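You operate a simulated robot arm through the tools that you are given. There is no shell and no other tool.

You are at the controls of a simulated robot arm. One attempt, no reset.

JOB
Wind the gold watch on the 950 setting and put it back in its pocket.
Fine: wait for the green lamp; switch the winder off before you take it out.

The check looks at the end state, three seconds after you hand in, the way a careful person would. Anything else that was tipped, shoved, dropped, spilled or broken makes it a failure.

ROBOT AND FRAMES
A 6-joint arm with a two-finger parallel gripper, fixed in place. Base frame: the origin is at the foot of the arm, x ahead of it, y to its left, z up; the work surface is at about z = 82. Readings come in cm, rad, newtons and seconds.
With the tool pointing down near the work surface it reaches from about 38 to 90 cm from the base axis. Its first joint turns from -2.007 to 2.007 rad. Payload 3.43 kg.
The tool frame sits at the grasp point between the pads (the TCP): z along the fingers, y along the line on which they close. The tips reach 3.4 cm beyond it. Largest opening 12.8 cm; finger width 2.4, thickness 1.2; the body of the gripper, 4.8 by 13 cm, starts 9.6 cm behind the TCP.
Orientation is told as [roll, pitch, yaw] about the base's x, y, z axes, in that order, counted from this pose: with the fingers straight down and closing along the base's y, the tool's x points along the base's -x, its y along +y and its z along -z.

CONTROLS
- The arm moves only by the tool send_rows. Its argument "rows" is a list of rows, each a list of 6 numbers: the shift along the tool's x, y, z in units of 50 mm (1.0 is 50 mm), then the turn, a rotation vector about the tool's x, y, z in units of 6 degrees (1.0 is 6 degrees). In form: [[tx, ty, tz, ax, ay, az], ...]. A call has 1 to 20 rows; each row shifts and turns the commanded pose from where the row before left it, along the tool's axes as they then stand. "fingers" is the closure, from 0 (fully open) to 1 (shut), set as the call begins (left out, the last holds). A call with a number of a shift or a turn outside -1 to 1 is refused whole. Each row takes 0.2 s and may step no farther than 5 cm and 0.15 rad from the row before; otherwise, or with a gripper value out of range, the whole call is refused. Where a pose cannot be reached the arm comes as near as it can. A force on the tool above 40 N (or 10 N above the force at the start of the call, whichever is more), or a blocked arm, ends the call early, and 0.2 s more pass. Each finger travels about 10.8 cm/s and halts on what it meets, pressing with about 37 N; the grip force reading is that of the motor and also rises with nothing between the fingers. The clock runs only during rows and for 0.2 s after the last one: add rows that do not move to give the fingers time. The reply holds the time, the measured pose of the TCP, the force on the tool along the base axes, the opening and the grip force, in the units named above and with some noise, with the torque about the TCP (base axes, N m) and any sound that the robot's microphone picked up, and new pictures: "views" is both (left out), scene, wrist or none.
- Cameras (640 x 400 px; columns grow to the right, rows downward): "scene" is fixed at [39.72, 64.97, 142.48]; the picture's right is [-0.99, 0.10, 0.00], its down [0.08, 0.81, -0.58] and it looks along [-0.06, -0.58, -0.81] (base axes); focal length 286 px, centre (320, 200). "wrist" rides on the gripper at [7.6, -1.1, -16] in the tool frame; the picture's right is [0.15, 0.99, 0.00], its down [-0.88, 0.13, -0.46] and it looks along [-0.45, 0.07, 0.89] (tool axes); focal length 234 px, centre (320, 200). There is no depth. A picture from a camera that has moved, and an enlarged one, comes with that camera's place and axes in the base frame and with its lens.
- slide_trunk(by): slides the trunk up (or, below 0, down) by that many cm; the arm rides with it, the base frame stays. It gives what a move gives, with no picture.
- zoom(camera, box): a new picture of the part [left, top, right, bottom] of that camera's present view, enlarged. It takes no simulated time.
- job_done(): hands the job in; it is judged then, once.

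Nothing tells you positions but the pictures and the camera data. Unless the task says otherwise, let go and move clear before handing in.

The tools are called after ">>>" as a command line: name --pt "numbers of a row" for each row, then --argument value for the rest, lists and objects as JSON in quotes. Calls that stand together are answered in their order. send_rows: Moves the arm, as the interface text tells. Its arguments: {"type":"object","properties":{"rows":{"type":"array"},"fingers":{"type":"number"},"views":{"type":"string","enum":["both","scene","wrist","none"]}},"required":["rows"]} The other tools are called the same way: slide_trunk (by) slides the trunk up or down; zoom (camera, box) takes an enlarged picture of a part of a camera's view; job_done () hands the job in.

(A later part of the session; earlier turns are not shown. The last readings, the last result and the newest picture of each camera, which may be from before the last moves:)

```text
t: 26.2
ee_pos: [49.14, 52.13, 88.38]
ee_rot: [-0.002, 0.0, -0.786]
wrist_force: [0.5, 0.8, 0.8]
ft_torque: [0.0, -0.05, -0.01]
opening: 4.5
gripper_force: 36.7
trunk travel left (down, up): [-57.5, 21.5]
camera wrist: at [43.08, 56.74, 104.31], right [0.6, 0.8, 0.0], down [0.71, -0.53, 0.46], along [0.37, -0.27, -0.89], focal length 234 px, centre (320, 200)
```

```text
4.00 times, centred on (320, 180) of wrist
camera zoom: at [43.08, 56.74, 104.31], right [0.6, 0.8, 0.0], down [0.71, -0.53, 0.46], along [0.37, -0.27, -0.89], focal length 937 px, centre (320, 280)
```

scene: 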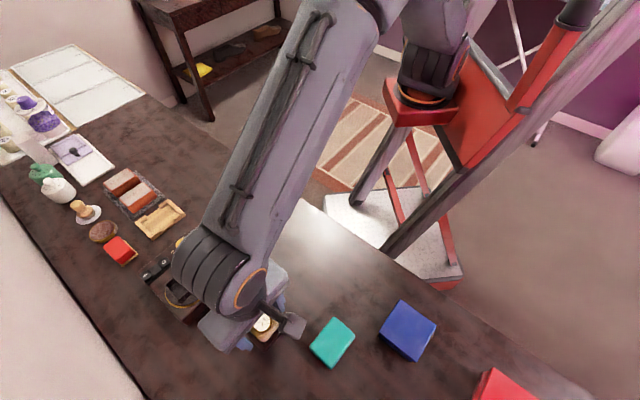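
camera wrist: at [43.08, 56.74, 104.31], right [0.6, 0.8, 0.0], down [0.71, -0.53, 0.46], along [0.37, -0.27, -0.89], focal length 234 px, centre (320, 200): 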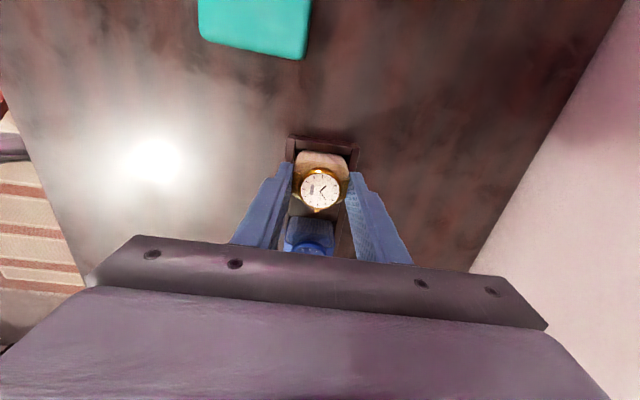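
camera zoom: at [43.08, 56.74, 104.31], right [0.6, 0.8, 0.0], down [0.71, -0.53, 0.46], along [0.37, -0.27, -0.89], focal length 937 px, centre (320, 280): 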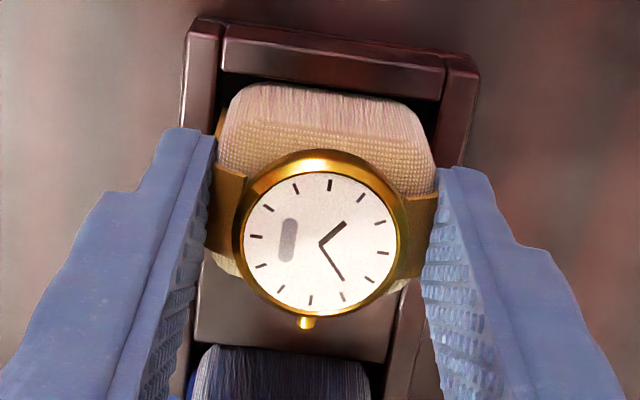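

The grip is firm at 4.5 cm and 37 N. I'll lift straight up and check that the watch comes along cleanly.

>>> send_rows --pt "0 0 -0.1 0 0 0" --pt "0 0 -0.2 0 0 0" --pt "0 0 -0.4 0 0 0" --pt "0 0 -0.6 0 0 0" --pt "0 0 -0.6 0 0 0" --pt "0 0 -0.5 0 0 0" --pt "0 0 0 0 0 0" --fingers 0.7 --views "both"

>>> zoom --camera "wrist" --box '[250, 120, 390, 220]'

>>> zoom --camera "scene" --box '[200, 270, 320, 360]'

```text
t: 27.8
ee_pos: [49.24, 52.1, 100.27]
ee_rot: [-0.001, 0.002, -0.784]
wrist_force: [1.4, 0.6, -1.8]
ft_torque: [0.01, 0.0, -0.03]
opening: 4.52
gripper_force: 37.0
trunk travel left (down, up): [-57.5, 21.5]
camera wrist: at [43.17, 56.75, 116.2], right [0.6, 0.8, 0.0], down [0.71, -0.53, 0.46], along [0.37, -0.27, -0.89], focal length 234 px, centre (320, 200)
```

scene: 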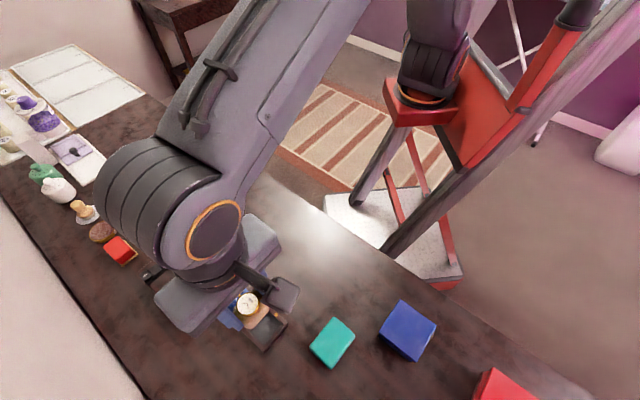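
wrist: 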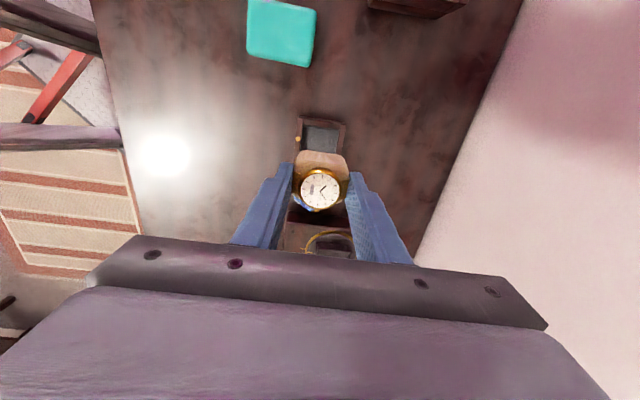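

```text
4.00 times, centred on (320, 170) of wrist
camera zoom: at [43.17, 56.75, 116.2], right [0.6, 0.8, 0.0], down [0.71, -0.53, 0.46], along [0.37, -0.27, -0.89], focal length 937 px, centre (320, 320)
```

zoom: 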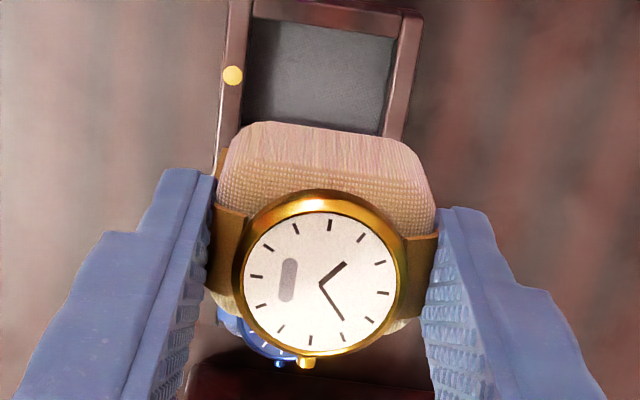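

```text
4.44 times, centred on (260, 315) of scene
camera zoom: at [39.72, 64.97, 142.48], right [-0.99, 0.1, 0.0], down [0.08, 0.81, -0.58], along [-0.06, -0.58, -0.81], focal length 1269 px, centre (587, -311)
```

zoom: 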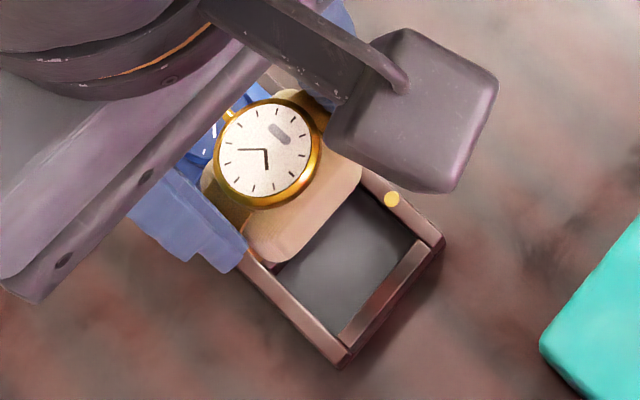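

The watch came up cleanly and its pocket (gold dot) is visible below. I'll carry it past the rotor so the wrist camera can measure the empty cup without the watch in the way.

>>> send_rows --pt "-0.874 0.182 0 0 0 0" --pt "-0.874 0.182 0 0 0 0" --pt "-0.874 0.182 0 0 0 0" --pt "-0.874 0.182 0 0 0 0" --pt "-0.874 0.182 0 0 0 0" --pt "0 0 0 0 0 0" --fingers 0.7 --views "both"

>>> zoom --camera "wrist" --box '[250, 60, 390, 160]'

>>> zoom --camera "scene" --box '[130, 230, 250, 330]'

```text
t: 29.2
ee_pos: [68.07, 39.51, 100.49]
ee_rot: [-0.001, 0.001, -0.786]
wrist_force: [1.0, 0.6, -0.5]
ft_torque: [0.02, 0.0, 0.01]
opening: 4.52
gripper_force: 37.1
trunk travel left (down, up): [-57.5, 21.5]
camera wrist: at [61.91, 44.28, 116.3], right [0.6, 0.8, 0.0], down [0.72, -0.53, 0.46], along [0.37, -0.27, -0.89], focal length 234 px, centre (320, 200)
```

scene: 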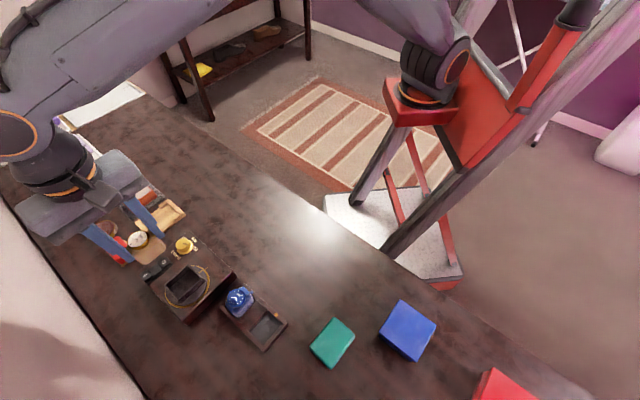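
wrist: 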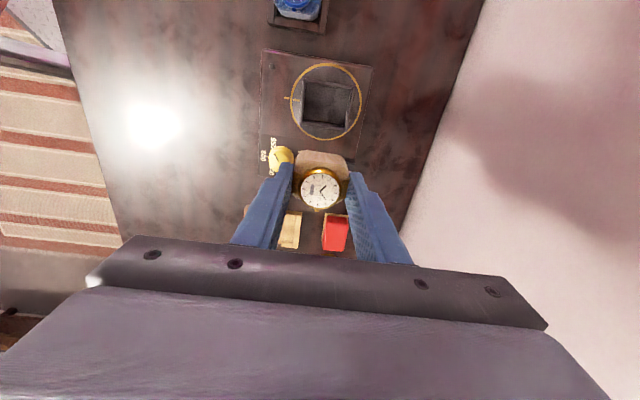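

```text
4.00 times, centred on (320, 110) of wrist
camera zoom: at [61.91, 44.28, 116.3], right [0.6, 0.8, 0.0], down [0.72, -0.53, 0.46], along [0.37, -0.27, -0.89], focal length 937 px, centre (320, 560)
```

zoom: 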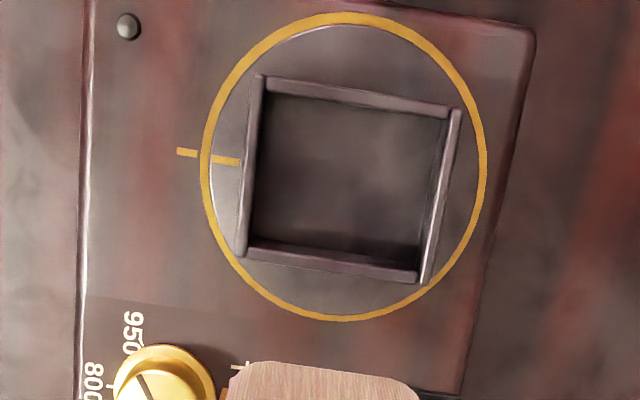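

```text
4.00 times, centred on (190, 280) of scene
camera zoom: at [39.72, 64.97, 142.48], right [-0.99, 0.1, 0.0], down [0.08, 0.81, -0.58], along [-0.06, -0.58, -0.81], focal length 1142 px, centre (840, -120)
```

zoom: 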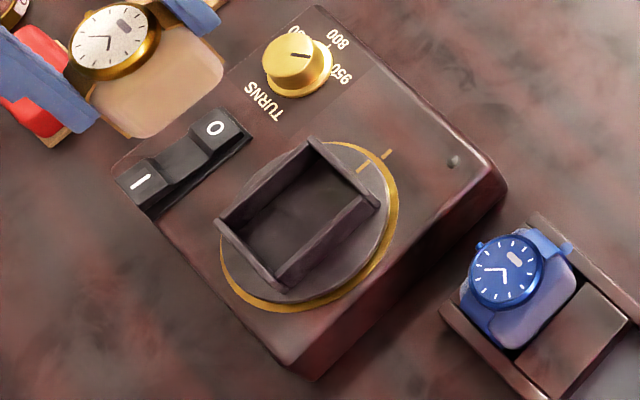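

From nearly overhead, the cup centre is 5.1 cm along tool x and in line with the fingers, with an opening of roughly 4.0×5.0 cm. I'll move over it and come down to just above the rim.

>>> send_rows --pt "0.509 0 0 0 0 0" --pt "0.509 0 0 0 0 0" --pt "0 0 0.4 0 0 0" --pt "0 0 0.4 0 0 0" --pt "0 0 0.31 0 0 0" --pt "0 0 0 0 0 0" --fingers 0.7 --views "both"

>>> zoom --camera "wrist" --box '[250, 110, 390, 210]'

>>> zoom --camera "scene" --box '[130, 240, 250, 330]'

```text
t: 30.6
ee_pos: [64.3, 43.31, 94.79]
ee_rot: [-0.001, -0.001, -0.785]
wrist_force: [0.0, 1.4, -0.3]
ft_torque: [-0.01, 0.0, 0.0]
opening: 4.49
gripper_force: 37.2
trunk travel left (down, up): [-57.5, 21.5]
camera wrist: at [58.2, 48.01, 110.66], right [0.6, 0.8, 0.0], down [0.71, -0.53, 0.46], along [0.37, -0.27, -0.89], focal length 234 px, centre (320, 200)
```

scene: 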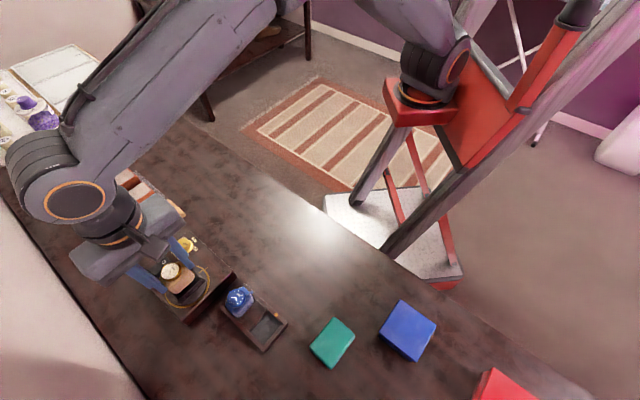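
wrist: 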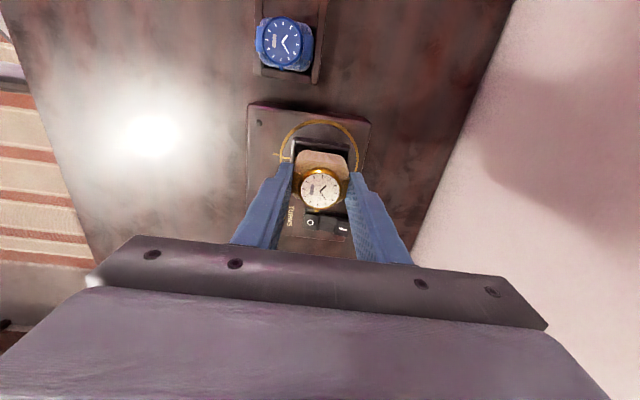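

```text
4.00 times, centred on (320, 160) of wrist
camera zoom: at [58.2, 48.01, 110.66], right [0.6, 0.8, 0.0], down [0.71, -0.53, 0.46], along [0.37, -0.27, -0.89], focal length 937 px, centre (320, 360)
```

zoom: 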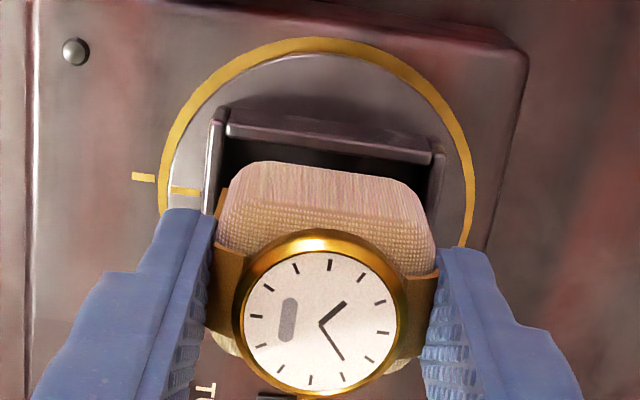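

```text
4.44 times, centred on (190, 285) of scene
camera zoom: at [39.72, 64.97, 142.48], right [-0.99, 0.1, 0.0], down [0.08, 0.81, -0.58], along [-0.06, -0.58, -0.81], focal length 1269 px, centre (898, -178)
```

zoom: 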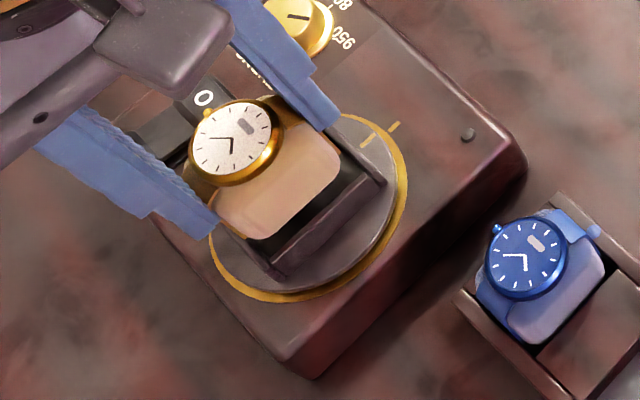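

The cushion is lined up with the cup on both axes. I'll lower slowly while watching the force.

>>> send_rows --pt "0 0 0.1 0 0 0" --pt "0 0 0.1 0 0 0" --pt "0 0 0.1 0 0 0" --pt "0 0 0 0 0 0" --fingers 0.7 --views "wrist"

>>> zoom --camera "wrist" --box '[250, 110, 390, 210]'

>>> zoom --camera "scene" --box '[130, 240, 250, 330]'

```text
t: 31.6
ee_pos: [64.31, 43.35, 93.38]
ee_rot: [0.002, 0.0, -0.786]
wrist_force: [-0.5, 0.0, -0.8]
ft_torque: [-0.03, 0.01, 0.04]
opening: 4.53
gripper_force: 36.8
trunk travel left (down, up): [-57.5, 21.5]
camera wrist: at [58.18, 48.08, 109.26], right [0.6, 0.8, 0.0], down [0.71, -0.53, 0.46], along [0.37, -0.27, -0.89], focal length 234 px, centre (320, 200)
```

wrist: 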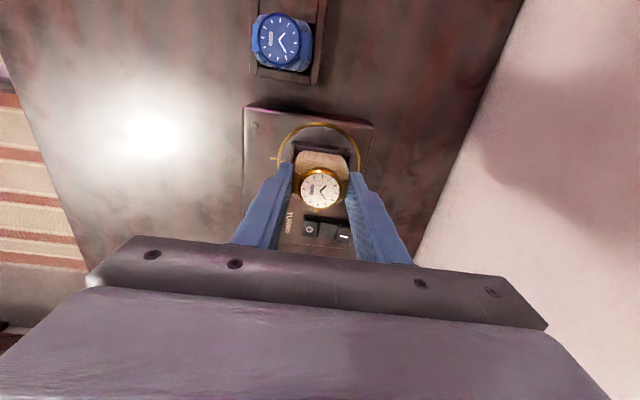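

```text
4.00 times, centred on (320, 160) of wrist
camera zoom: at [58.18, 48.08, 109.26], right [0.6, 0.8, 0.0], down [0.71, -0.53, 0.46], along [0.37, -0.27, -0.89], focal length 937 px, centre (320, 360)
```

zoom: 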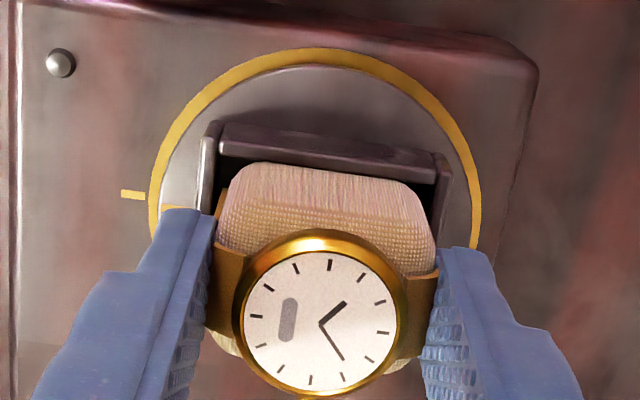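

```text
4.44 times, centred on (190, 285) of scene
camera zoom: at [39.72, 64.97, 142.48], right [-0.99, 0.1, 0.0], down [0.08, 0.81, -0.58], along [-0.06, -0.58, -0.81], focal length 1269 px, centre (898, -178)
```

zoom: 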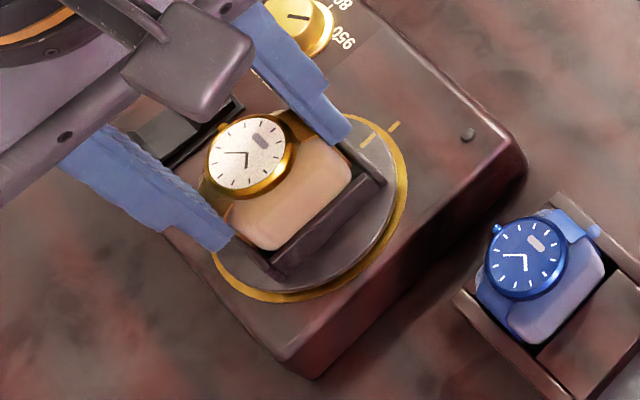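

No contact yet and the cushion is entering the cup. I'll keep lowering in fine steps.

>>> send_rows --pt "0 0 0.05 0 0 0" --pt "0 0 0.05 0 0 0" --pt "0 0 0.05 0 0 0" --pt "0 0 0 0 0 0" --fingers 0.7 --views "none"

```text
t: 32.6
ee_pos: [64.2, 43.3, 92.71]
ee_rot: [-0.001, 0.0, -0.785]
wrist_force: [0.9, -1.4, 1.5]
ft_torque: [-0.06, -0.04, 0.03]
opening: 4.52
gripper_force: 37.4
trunk travel left (down, up): [-57.5, 21.5]
```

>>> send_rows --pt "0 0 0.03 0 0 0" --pt "0 0 0.03 0 0 0" --pt "0 0 0 0 0 0" --fingers 0.7 --views "none"

```text
t: 33.4
ee_pos: [64.31, 43.39, 92.6]
ee_rot: [0.003, -0.001, -0.785]
wrist_force: [-1.6, -4.5, 28.5]
ft_torque: [-0.42, 0.4, -0.02]
opening: 4.53
gripper_force: 37.1
trunk travel left (down, up): [-57.5, 21.5]
```

There's a 28 N contact at z≈92.6, which is probably the cup floor. I'll check the pictures before letting go.

>>> send_rows --pt "0 0 -0.015 0 0 0" --pt "0 0 0 0 0 0" --fingers 0.7 --views "wrist"

>>> zoom --camera "wrist" --box '[250, 110, 390, 210]'

>>> zoom --camera "scene" --box '[150, 245, 230, 315]'

```text
t: 34.0
ee_pos: [64.24, 43.4, 92.61]
ee_rot: [0.003, 0.0, -0.785]
wrist_force: [2.6, -3.4, 31.9]
ft_torque: [-0.16, 0.03, 0.01]
opening: 4.52
gripper_force: 36.9
trunk travel left (down, up): [-57.5, 21.5]
camera wrist: at [58.1, 48.02, 108.48], right [0.6, 0.8, 0.0], down [0.71, -0.53, 0.46], along [0.37, -0.27, -0.89], focal length 234 px, centre (320, 200)
```

wrist: 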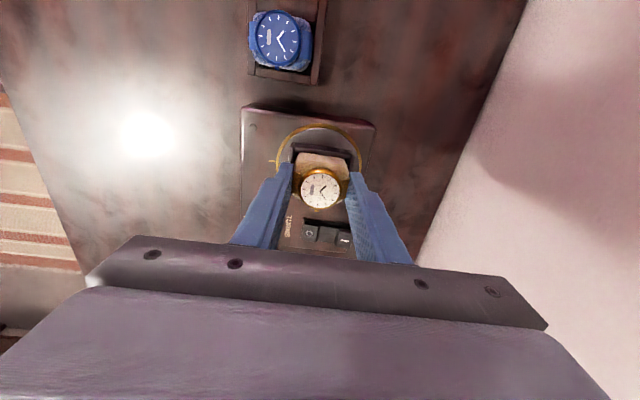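

```text
4.00 times, centred on (320, 160) of wrist
camera zoom: at [58.1, 48.02, 108.48], right [0.6, 0.8, 0.0], down [0.71, -0.53, 0.46], along [0.37, -0.27, -0.89], focal length 937 px, centre (320, 360)
```

zoom: 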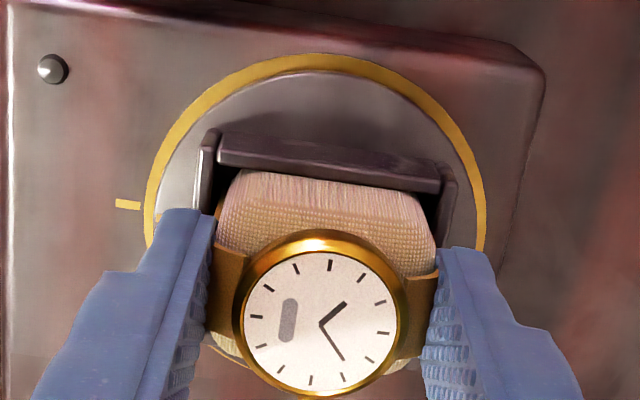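

```text
5.71 times, centred on (190, 280) of scene
camera zoom: at [39.72, 64.97, 142.48], right [-0.99, 0.1, 0.0], down [0.08, 0.81, -0.58], along [-0.06, -0.58, -0.81], focal length 1631 px, centre (1063, -257)
```

zoom: 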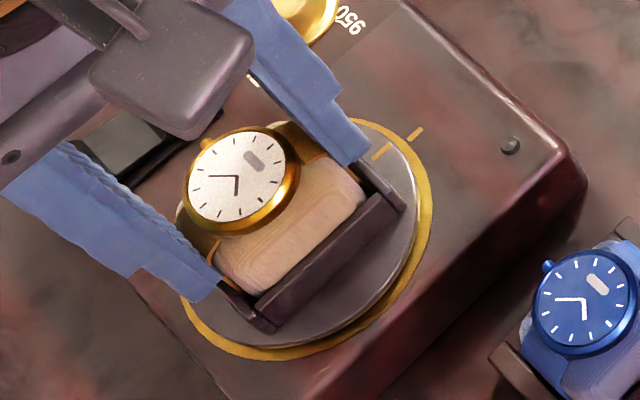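

The cushion sits between the cup walls and on the floor. I'll open gently and lift clear.

>>> send_rows --pt "0 0 -0.01 0 0 0" --pt "0 0 0 0 0 0" --pt "0 0 0 0 0 0" --fingers 0.49 --views "wrist"

>>> zoom --camera "wrist" --box '[250, 110, 390, 210]'

```text
t: 34.8
ee_pos: [64.25, 43.44, 92.31]
ee_rot: [-0.001, 0.0, -0.784]
wrist_force: [0.2, -0.4, 0.3]
ft_torque: [0.01, 0.01, 0.02]
opening: 6.54
gripper_force: 0.0
trunk travel left (down, up): [-57.5, 21.5]
camera wrist: at [58.14, 48.13, 108.31], right [0.6, 0.8, 0.0], down [0.72, -0.53, 0.46], along [0.37, -0.27, -0.89], focal length 234 px, centre (320, 200)
```

wrist: 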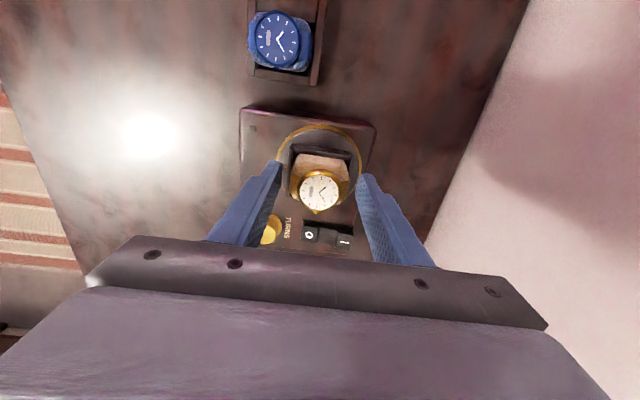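

```text
4.00 times, centred on (320, 160) of wrist
camera zoom: at [58.14, 48.13, 108.31], right [0.6, 0.8, 0.0], down [0.72, -0.53, 0.46], along [0.37, -0.27, -0.89], focal length 937 px, centre (320, 360)
```

zoom: 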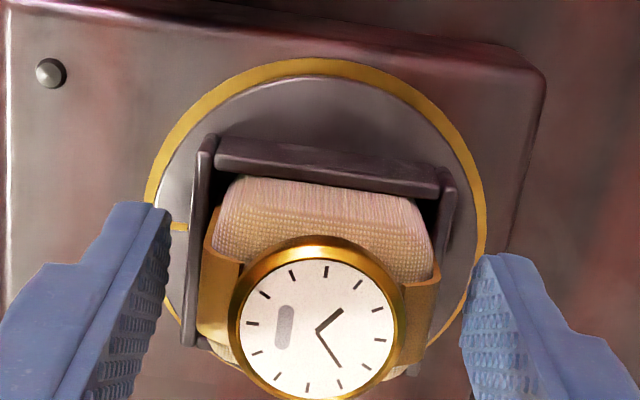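

The watch is released in the cup. I'll lift and inspect the seating, then look at the rocker.

>>> send_rows --pt "0 0 -0.2 0 0 0" --pt "0 0 -0.5 0 0 0" --pt "0 0 -0.6 0 0 0" --pt "0 0 -0.6 0 0 0" --pt "0 0 0 0 0 0" --fingers 0.49 --views "both"

>>> zoom --camera "wrist" --box '[230, 80, 390, 230]'

>>> zoom --camera "scene" --box '[130, 230, 250, 330]'

```text
t: 36.0
ee_pos: [64.23, 43.38, 102.04]
ee_rot: [-0.002, -0.001, -0.785]
wrist_force: [0.9, -0.7, 0.9]
ft_torque: [0.01, 0.02, 0.0]
opening: 6.52
gripper_force: 0.1
trunk travel left (down, up): [-57.5, 21.5]
camera wrist: at [58.2, 48.12, 117.87], right [0.6, 0.8, 0.0], down [0.71, -0.53, 0.46], along [0.37, -0.27, -0.89], focal length 234 px, centre (320, 200)
```

scene: 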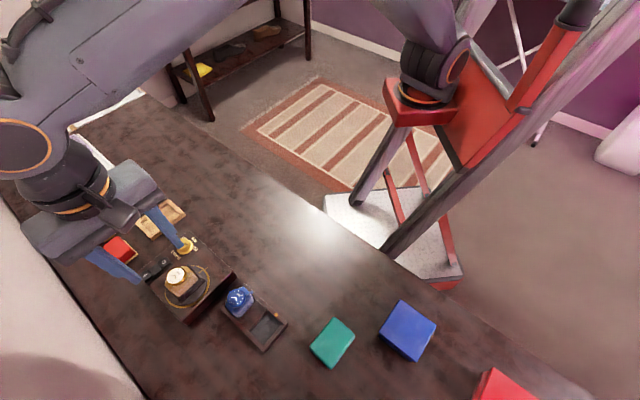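
wrist: 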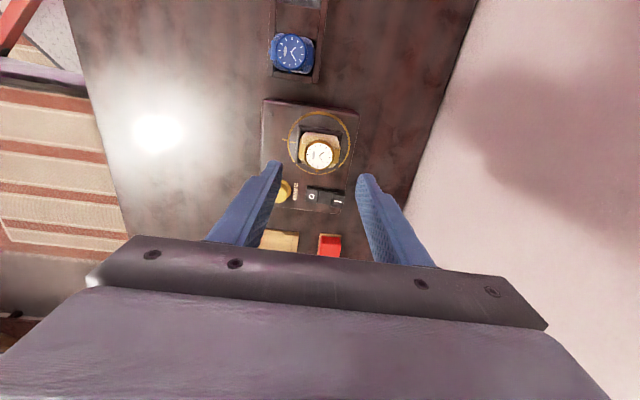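

```text
2.67 times, centred on (310, 155) of wrist
camera zoom: at [58.2, 48.12, 117.87], right [0.6, 0.8, 0.0], down [0.71, -0.53, 0.46], along [0.37, -0.27, -0.89], focal length 624 px, centre (347, 320)
```

zoom: 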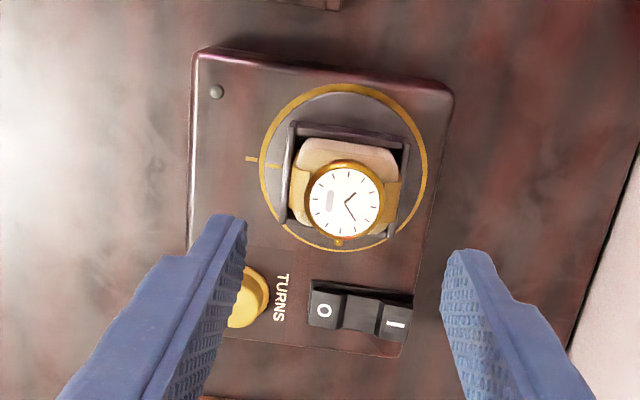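

```text
4.00 times, centred on (190, 280) of scene
camera zoom: at [39.72, 64.97, 142.48], right [-0.99, 0.1, 0.0], down [0.08, 0.81, -0.58], along [-0.06, -0.58, -0.81], focal length 1142 px, centre (840, -120)
```

zoom: 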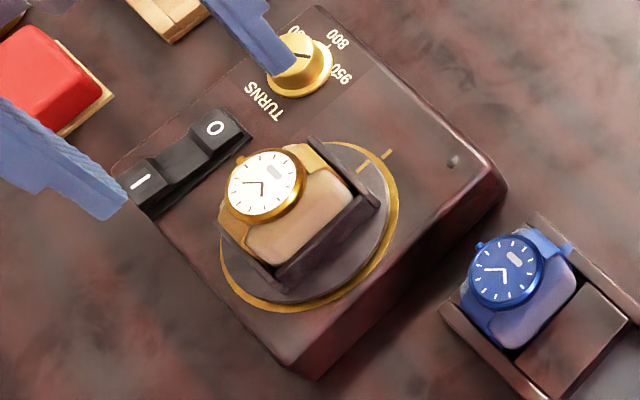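

The watch is seated squarely in the cup. Next I'll press the I end of the rocker, near (72.5, 40.7), with closed fingertips. I'll move above it first and verify alignment.

>>> send_rows --pt "-0.78 0.395 0 0 0 0" --pt "-0.78 0.395 0 0 0 0" --pt "0 0 0.5 0 0 0" --pt "0 0 0.5 0 0 0" --pt "0 0 0 0 0 0" --fingers 1.0 --views "both"

>>> zoom --camera "wrist" --box '[250, 110, 390, 210]'

>>> zoom --camera "scene" --box '[130, 230, 210, 300]'

```text
t: 37.2
ee_pos: [72.58, 40.61, 97.12]
ee_rot: [-0.001, -0.002, -0.786]
wrist_force: [-0.2, -0.1, 0.3]
ft_torque: [-0.02, 0.01, 0.01]
opening: 0.0
gripper_force: 33.4
trunk travel left (down, up): [-57.5, 21.5]
camera wrist: at [66.56, 45.4, 112.99], right [0.6, 0.8, 0.0], down [0.71, -0.53, 0.46], along [0.37, -0.27, -0.89], focal length 234 px, centre (320, 200)
```

scene: 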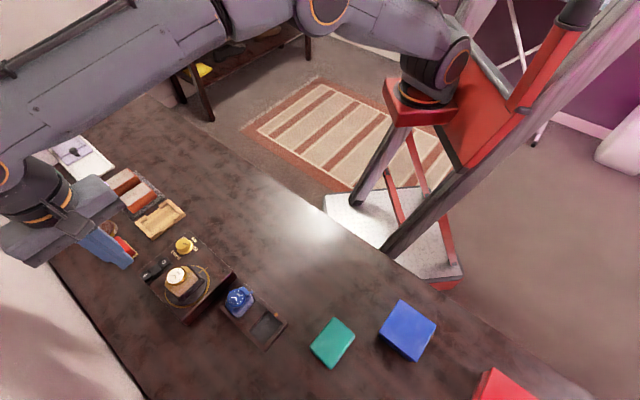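
wrist: 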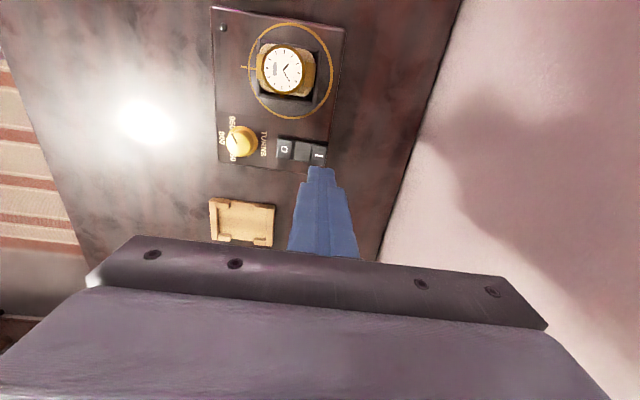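

```text
4.00 times, centred on (320, 160) of wrist
camera zoom: at [66.56, 45.4, 112.99], right [0.6, 0.8, 0.0], down [0.71, -0.53, 0.46], along [0.37, -0.27, -0.89], focal length 937 px, centre (320, 360)
```

zoom: 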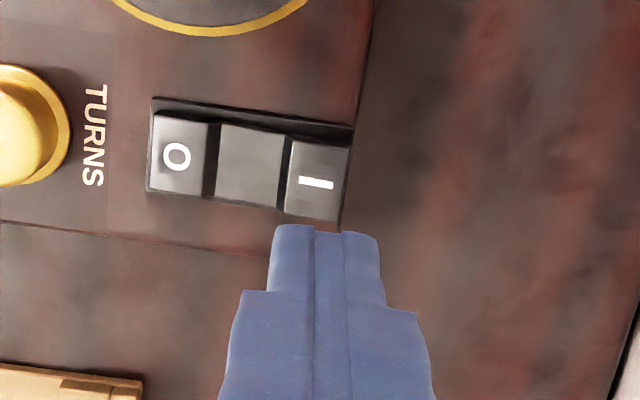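

```text
5.71 times, centred on (170, 265) of scene
camera zoom: at [39.72, 64.97, 142.48], right [-0.99, 0.1, 0.0], down [0.08, 0.81, -0.58], along [-0.06, -0.58, -0.81], focal length 1631 px, centre (1177, -171)
```

zoom: 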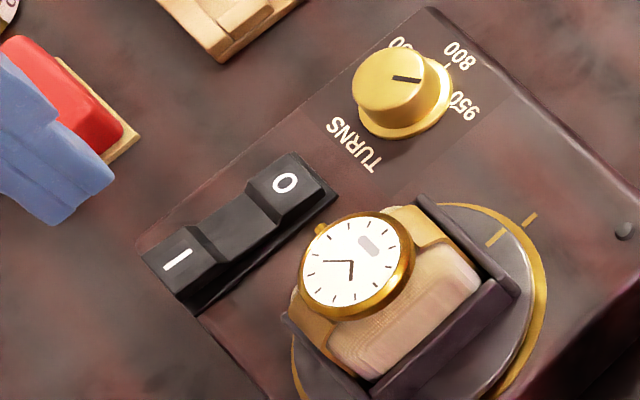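

The fingertips are exactly over the I pad. I'll descend to just above it, then press in fine steps.

>>> send_rows --pt "0 0.03 0.4 0 0 0" --pt "0 0 0.35 0 0 0" --pt "0 0 0.25 0 0 0" --pt "0 0 0 0 0 0" --fingers 1.0 --views "both"

>>> zoom --camera "wrist" --box '[250, 110, 390, 210]'

>>> zoom --camera "scene" --box '[130, 230, 210, 300]'

```text
t: 38.2
ee_pos: [72.53, 40.78, 91.92]
ee_rot: [0.0, -0.001, -0.784]
wrist_force: [0.4, -0.2, -0.1]
ft_torque: [0.01, 0.01, 0.04]
opening: 0.0
gripper_force: 32.8
trunk travel left (down, up): [-57.5, 21.5]
camera wrist: at [66.53, 45.49, 107.97], right [0.6, 0.8, 0.0], down [0.71, -0.53, 0.46], along [0.37, -0.27, -0.89], focal length 234 px, centre (320, 200)
```

scene: 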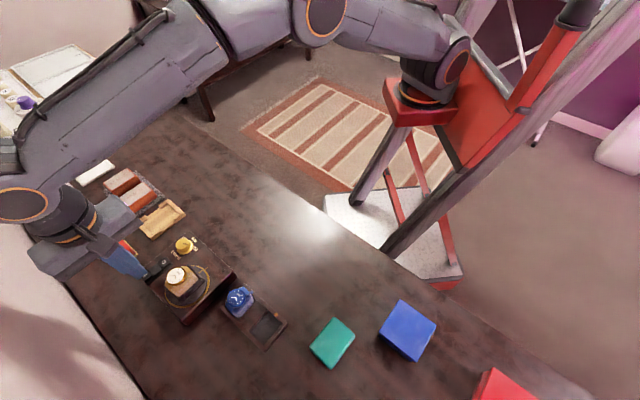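
wrist: 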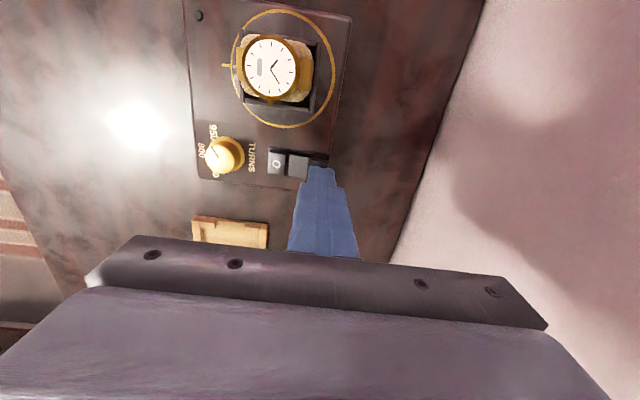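

```text
4.00 times, centred on (320, 160) of wrist
camera zoom: at [66.53, 45.49, 107.97], right [0.6, 0.8, 0.0], down [0.71, -0.53, 0.46], along [0.37, -0.27, -0.89], focal length 937 px, centre (320, 360)
```

zoom: 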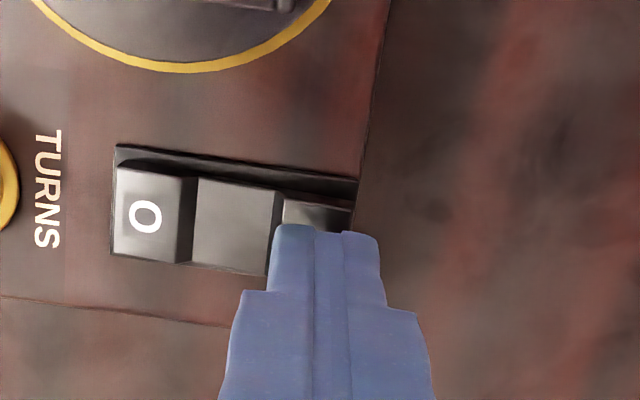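

```text
5.71 times, centred on (170, 265) of scene
camera zoom: at [39.72, 64.97, 142.48], right [-0.99, 0.1, 0.0], down [0.08, 0.81, -0.58], along [-0.06, -0.58, -0.81], focal length 1631 px, centre (1177, -171)
```

zoom: 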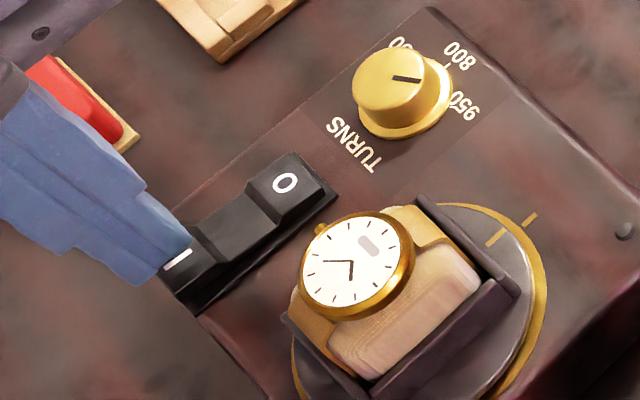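

The tips are about 1 cm above the I pad. I'll press down in 2 mm steps and watch force and sound.

>>> send_rows --pt "0 0 0.04 0 0 0" --pt "0 0 0.04 0 0 0" --pt "0 0 0.04 0 0 0" --pt "0 0 0.04 0 0 0" --pt "0 0 0 0 0 0" --fingers 1.0 --views "none"

```text
t: 39.4
ee_pos: [72.73, 40.99, 91.18]
ee_rot: [0.0, 0.0, -0.786]
wrist_force: [0.9, 0.3, -0.1]
ft_torque: [0.03, 0.01, 0.02]
opening: 0.0
gripper_force: 32.9
trunk travel left (down, up): [-57.5, 21.5]
```

>>> send_rows --pt "0 0 0.04 0 0 0" --pt "0 0 0.04 0 0 0" --pt "0 0 0 0 0 0" --fingers 1.0 --views "wrist"

>>> zoom --camera "scene" --box '[130, 230, 210, 300]'

```text
t: 40.2
ee_pos: [72.72, 40.78, 90.7]
ee_rot: [0.001, 0.0, -0.786]
wrist_force: [-0.1, 0.5, 0.2]
ft_torque: [0.0, -0.03, 0.01]
opening: 0.01
gripper_force: 33.0
trunk travel left (down, up): [-57.5, 21.5]
camera wrist: at [66.61, 45.52, 106.69], right [0.6, 0.8, 0.0], down [0.71, -0.53, 0.46], along [0.37, -0.27, -0.89], focal length 234 px, centre (320, 200)
```

wrist: 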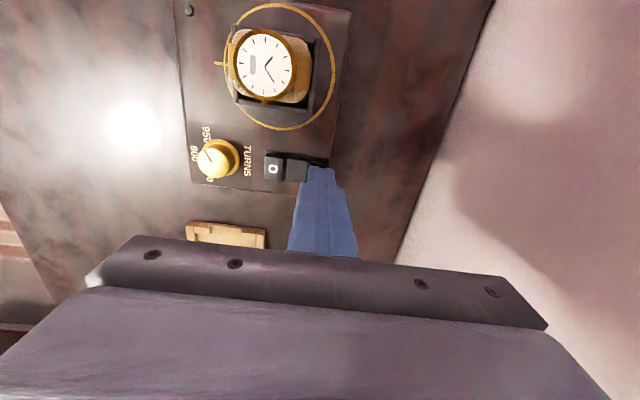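

```text
5.71 times, centred on (170, 265) of scene
camera zoom: at [39.72, 64.97, 142.48], right [-0.99, 0.1, 0.0], down [0.08, 0.81, -0.58], along [-0.06, -0.58, -0.81], focal length 1631 px, centre (1177, -171)
```

zoom: 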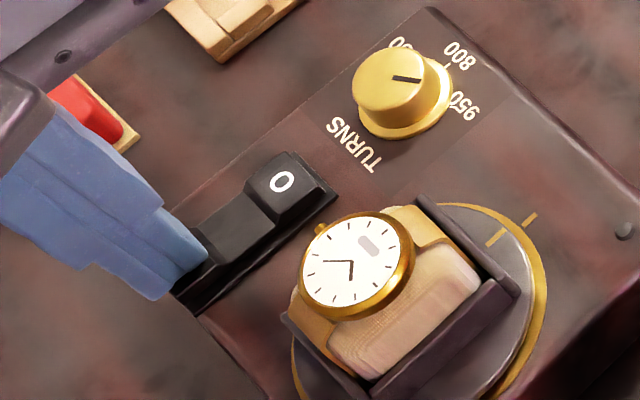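

Still no contact force. I'll continue pressing in small steps.

>>> send_rows --pt "0 0 0.03 0 0 0" --pt "0 0 0.03 0 0 0" --pt "0 0 0 0 0 0" --fingers 1.0 --views "wrist"

>>> zoom --camera "scene" --box '[130, 230, 210, 300]'

>>> zoom --camera "wrist" --box '[170, 0, 350, 190]'

```text
t: 41.0
ee_pos: [72.79, 40.88, 90.47]
ee_rot: [0.001, 0.0, -0.786]
wrist_force: [-0.1, -1.2, 3.0]
ft_torque: [-0.03, 0.04, 0.02]
opening: 0.04
gripper_force: 32.9
trunk travel left (down, up): [-57.5, 21.5]
camera wrist: at [66.66, 45.52, 106.37], right [0.6, 0.8, 0.0], down [0.71, -0.53, 0.46], along [0.37, -0.27, -0.89], focal length 234 px, centre (320, 200)
```

wrist: 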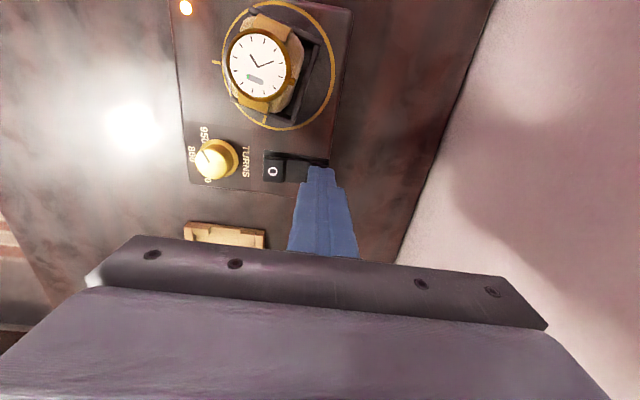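

```text
5.71 times, centred on (170, 265) of scene
camera zoom: at [39.72, 64.97, 142.48], right [-0.99, 0.1, 0.0], down [0.08, 0.81, -0.58], along [-0.06, -0.58, -0.81], focal length 1631 px, centre (1177, -171)
```

zoom: 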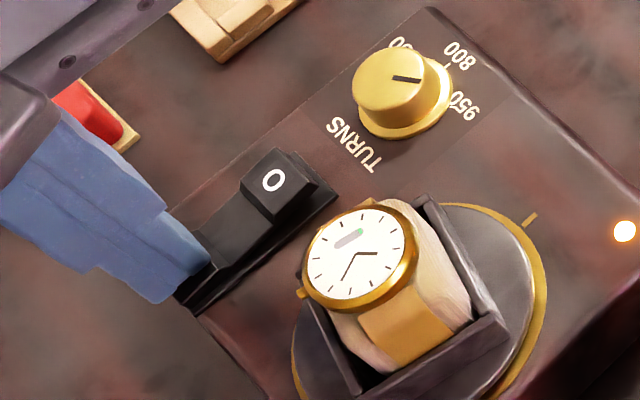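

```text
2.11 times, centred on (260, 95) of wrist
camera zoom: at [66.66, 45.52, 106.37], right [0.6, 0.8, 0.0], down [0.71, -0.53, 0.46], along [0.37, -0.27, -0.89], focal length 493 px, centre (446, 421)
```

zoom: 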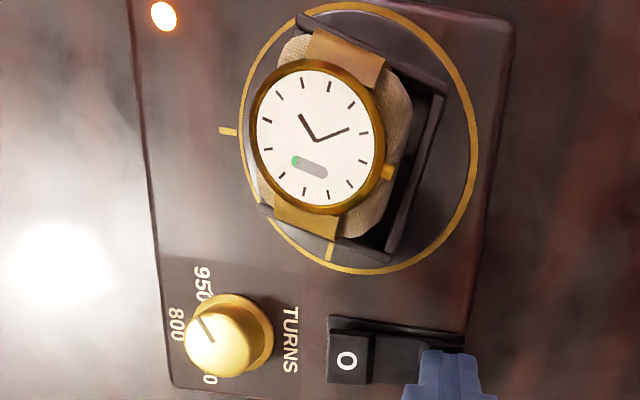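

The winder is running: the lamp is amber, the rotor is turning and the watch's reserve bar is filling. I'll lift off, move above the O end and wait for green.

>>> send_rows --pt "0 0 -0.3 0 0 0" --pt "0 0 -0.5 0 0 0" --pt "0 -0.44 0 0 0 0" --pt "0 -0.44 0 0 0 0" --pt "0 0 0 0 0 0" --fingers 1.0 --views "both"

>>> zoom --camera "scene" --box '[130, 225, 250, 330]'

>>> zoom --camera "wrist" --box '[230, 60, 410, 200]'

```text
t: 42.2
ee_pos: [69.64, 37.82, 94.54]
ee_rot: [0.001, 0.001, -0.785]
wrist_force: [0.7, 0.0, -0.2]
ft_torque: [-0.02, 0.02, 0.0]
opening: 0.01
gripper_force: 33.1
trunk travel left (down, up): [-57.5, 21.5]
camera wrist: at [63.55, 42.41, 110.5], right [0.6, 0.8, 0.0], down [0.71, -0.53, 0.46], along [0.37, -0.27, -0.89], focal length 234 px, centre (320, 200)
```

scene: 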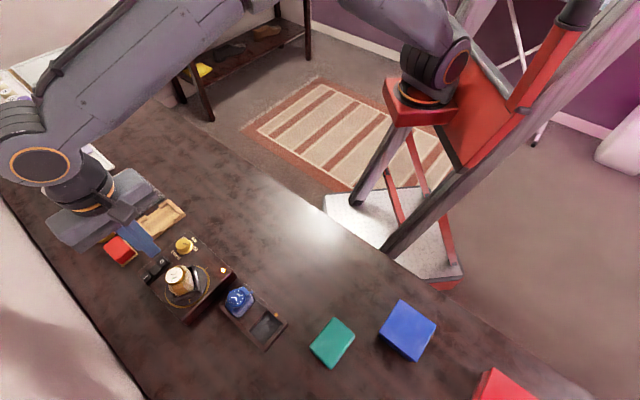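
wrist: 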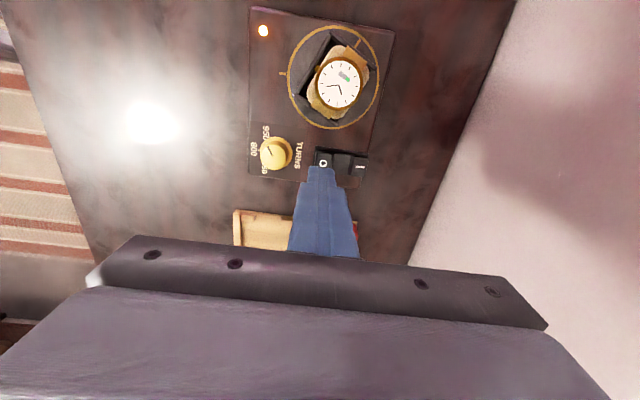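

```text
3.81 times, centred on (190, 278) of scene
camera zoom: at [39.72, 64.97, 142.48], right [-0.99, 0.1, 0.0], down [0.08, 0.81, -0.58], along [-0.06, -0.58, -0.81], focal length 1088 px, centre (815, -95)
```

zoom: 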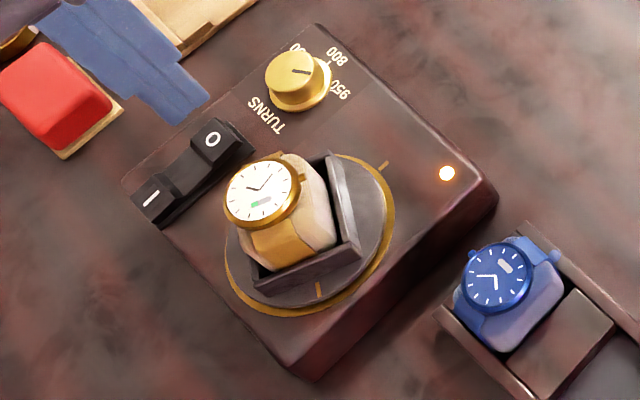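

```text
2.86 times, centred on (320, 130) of wrist
camera zoom: at [63.55, 42.41, 110.5], right [0.6, 0.8, 0.0], down [0.71, -0.53, 0.46], along [0.37, -0.27, -0.89], focal length 669 px, centre (320, 400)
```

zoom: 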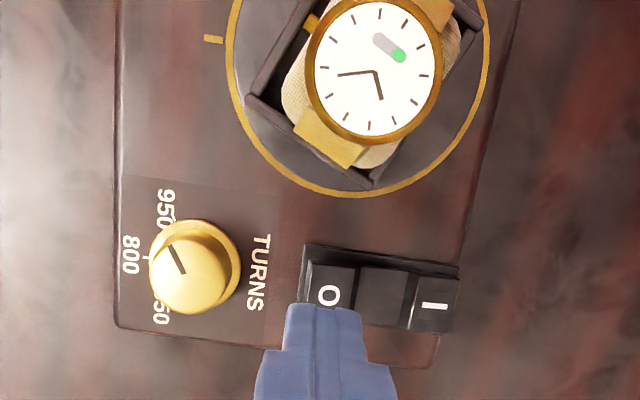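

I'm above the O end. I'll shift 2 mm inward and hold still while it winds, checking the lamp.

>>> send_rows --pt "0 0.04 0 0 0 0" --pt "0 0 0 0 0 0" --pt "0 0 0 0 0 0" --pt "0 0 0 0 0 0" --pt "0 0 0 0 0 0" --pt "0 0 0 0 0 0" --pt "0 0 0 0 0 0" --pt "0 0 0 0 0 0" --pt "0 0 0 0 0 0" --pt "0 0 0 0 0 0" --pt "0 0 0 0 0 0" --pt "0 0 0 0 0 0" --pt "0 0 0 0 0 0" --pt "0 0 0 0 0 0" --pt "0 0 0 0 0 0" --fingers 1.0 --views "scene"

>>> zoom --camera "scene" --box '[130, 225, 250, 330]'

>>> zoom --camera "wrist" --box '[230, 10, 410, 200]'

```text
t: 45.4
ee_pos: [69.76, 37.99, 94.45]
ee_rot: [-0.001, 0.001, -0.786]
wrist_force: [0.3, 0.4, 0.2]
ft_torque: [-0.02, -0.02, 0.01]
opening: 0.0
gripper_force: 33.0
trunk travel left (down, up): [-57.5, 21.5]
```

scene: 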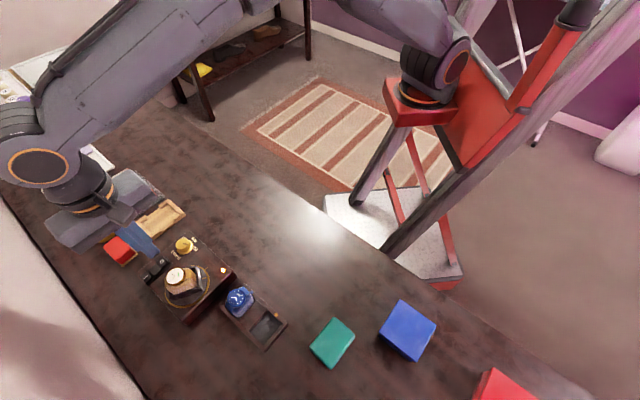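

```text
3.81 times, centred on (190, 278) of scene
camera zoom: at [39.72, 64.97, 142.48], right [-0.99, 0.1, 0.0], down [0.08, 0.81, -0.58], along [-0.06, -0.58, -0.81], focal length 1088 px, centre (815, -95)
```

zoom: 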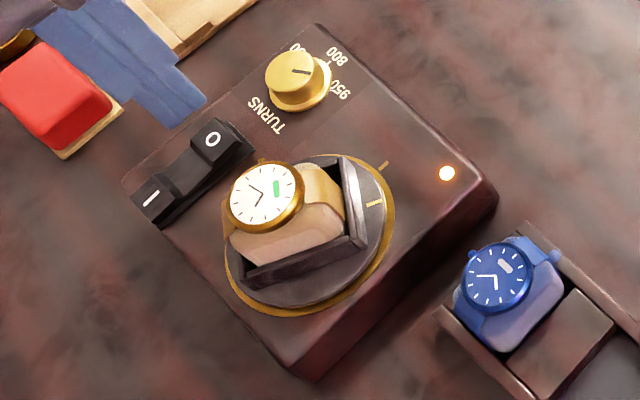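

```text
2.11 times, centred on (320, 105) of wrist
camera zoom: at [63.67, 42.57, 110.46], right [0.6, 0.8, 0.0], down [0.71, -0.53, 0.46], along [0.37, -0.27, -0.89], focal length 493 px, centre (320, 400)
```

zoom: 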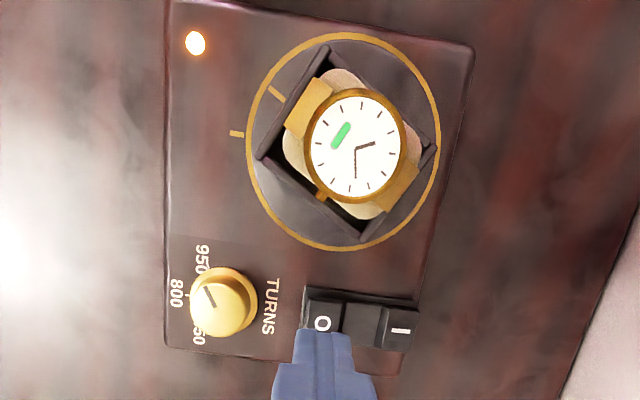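

The watch's bar is full but the winder lamp is still amber. I'll wait in short steps.

>>> send_rows --pt "0 0 0 0 0 0" --pt "0 0 0 0 0 0" --pt "0 0 0 0 0 0" --pt "0 0 0 0 0 0" --fingers 1.0 --views "wrist"

>>> zoom --camera "scene" --box '[130, 225, 250, 330]'

```text
t: 46.4
ee_pos: [69.67, 37.91, 94.55]
ee_rot: [0.0, 0.0, -0.786]
wrist_force: [1.2, 0.0, -0.4]
ft_torque: [0.0, -0.03, 0.0]
opening: 0.03
gripper_force: 33.0
trunk travel left (down, up): [-57.5, 21.5]
camera wrist: at [63.67, 42.57, 110.46], right [0.6, 0.8, 0.0], down [0.71, -0.53, 0.46], along [0.37, -0.27, -0.89], focal length 234 px, centre (320, 200)
```

wrist: 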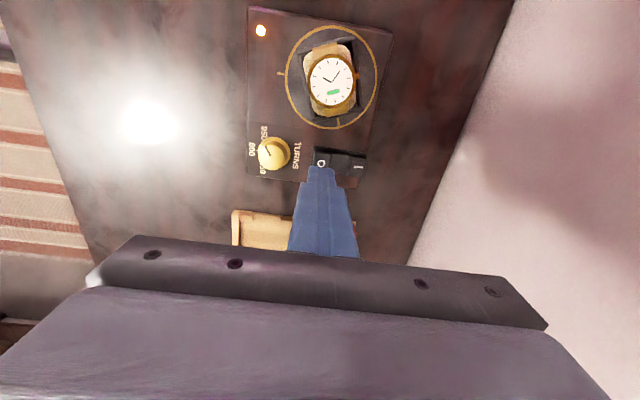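

```text
3.81 times, centred on (190, 278) of scene
camera zoom: at [39.72, 64.97, 142.48], right [-0.99, 0.1, 0.0], down [0.08, 0.81, -0.58], along [-0.06, -0.58, -0.81], focal length 1088 px, centre (815, -95)
```

zoom: 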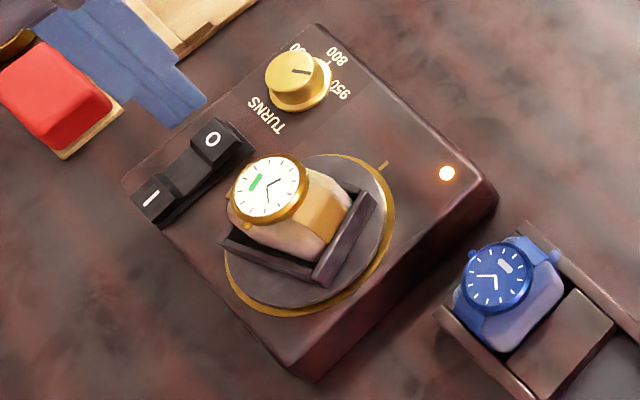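

The lamp is still amber and the rotor is turning. I'll keep waiting.

>>> send_rows --pt "0 0 0 0 0 0" --pt "0 0 0 0 0 0" --pt "0 0 0 0 0 0" --pt "0 0 0 0 0 0" --pt "0 0 0 0 0 0" --pt "0 0 0 0 0 0" --pt "0 0 0 0 0 0" --pt "0 0 0 0 0 0" --pt "0 0 0 0 0 0" --pt "0 0 0 0 0 0" --fingers 1.0 --views "none"

>>> zoom --camera "scene" --box '[130, 225, 250, 330]'

```text
t: 48.6
ee_pos: [69.77, 37.82, 94.59]
ee_rot: [0.001, 0.001, -0.785]
wrist_force: [-0.2, -1.1, 0.4]
ft_torque: [0.0, 0.05, -0.03]
opening: 0.0
gripper_force: 32.8
trunk travel left (down, up): [-57.5, 21.5]
```

```text
3.81 times, centred on (190, 278) of scene
camera zoom: at [39.72, 64.97, 142.48], right [-0.99, 0.1, 0.0], down [0.08, 0.81, -0.58], along [-0.06, -0.58, -0.81], focal length 1088 px, centre (815, -95)
```

zoom: 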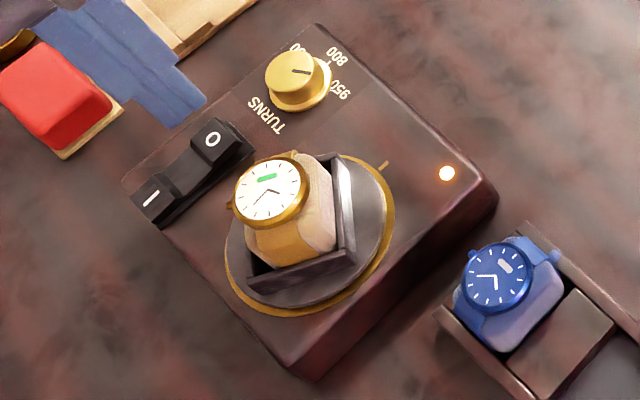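

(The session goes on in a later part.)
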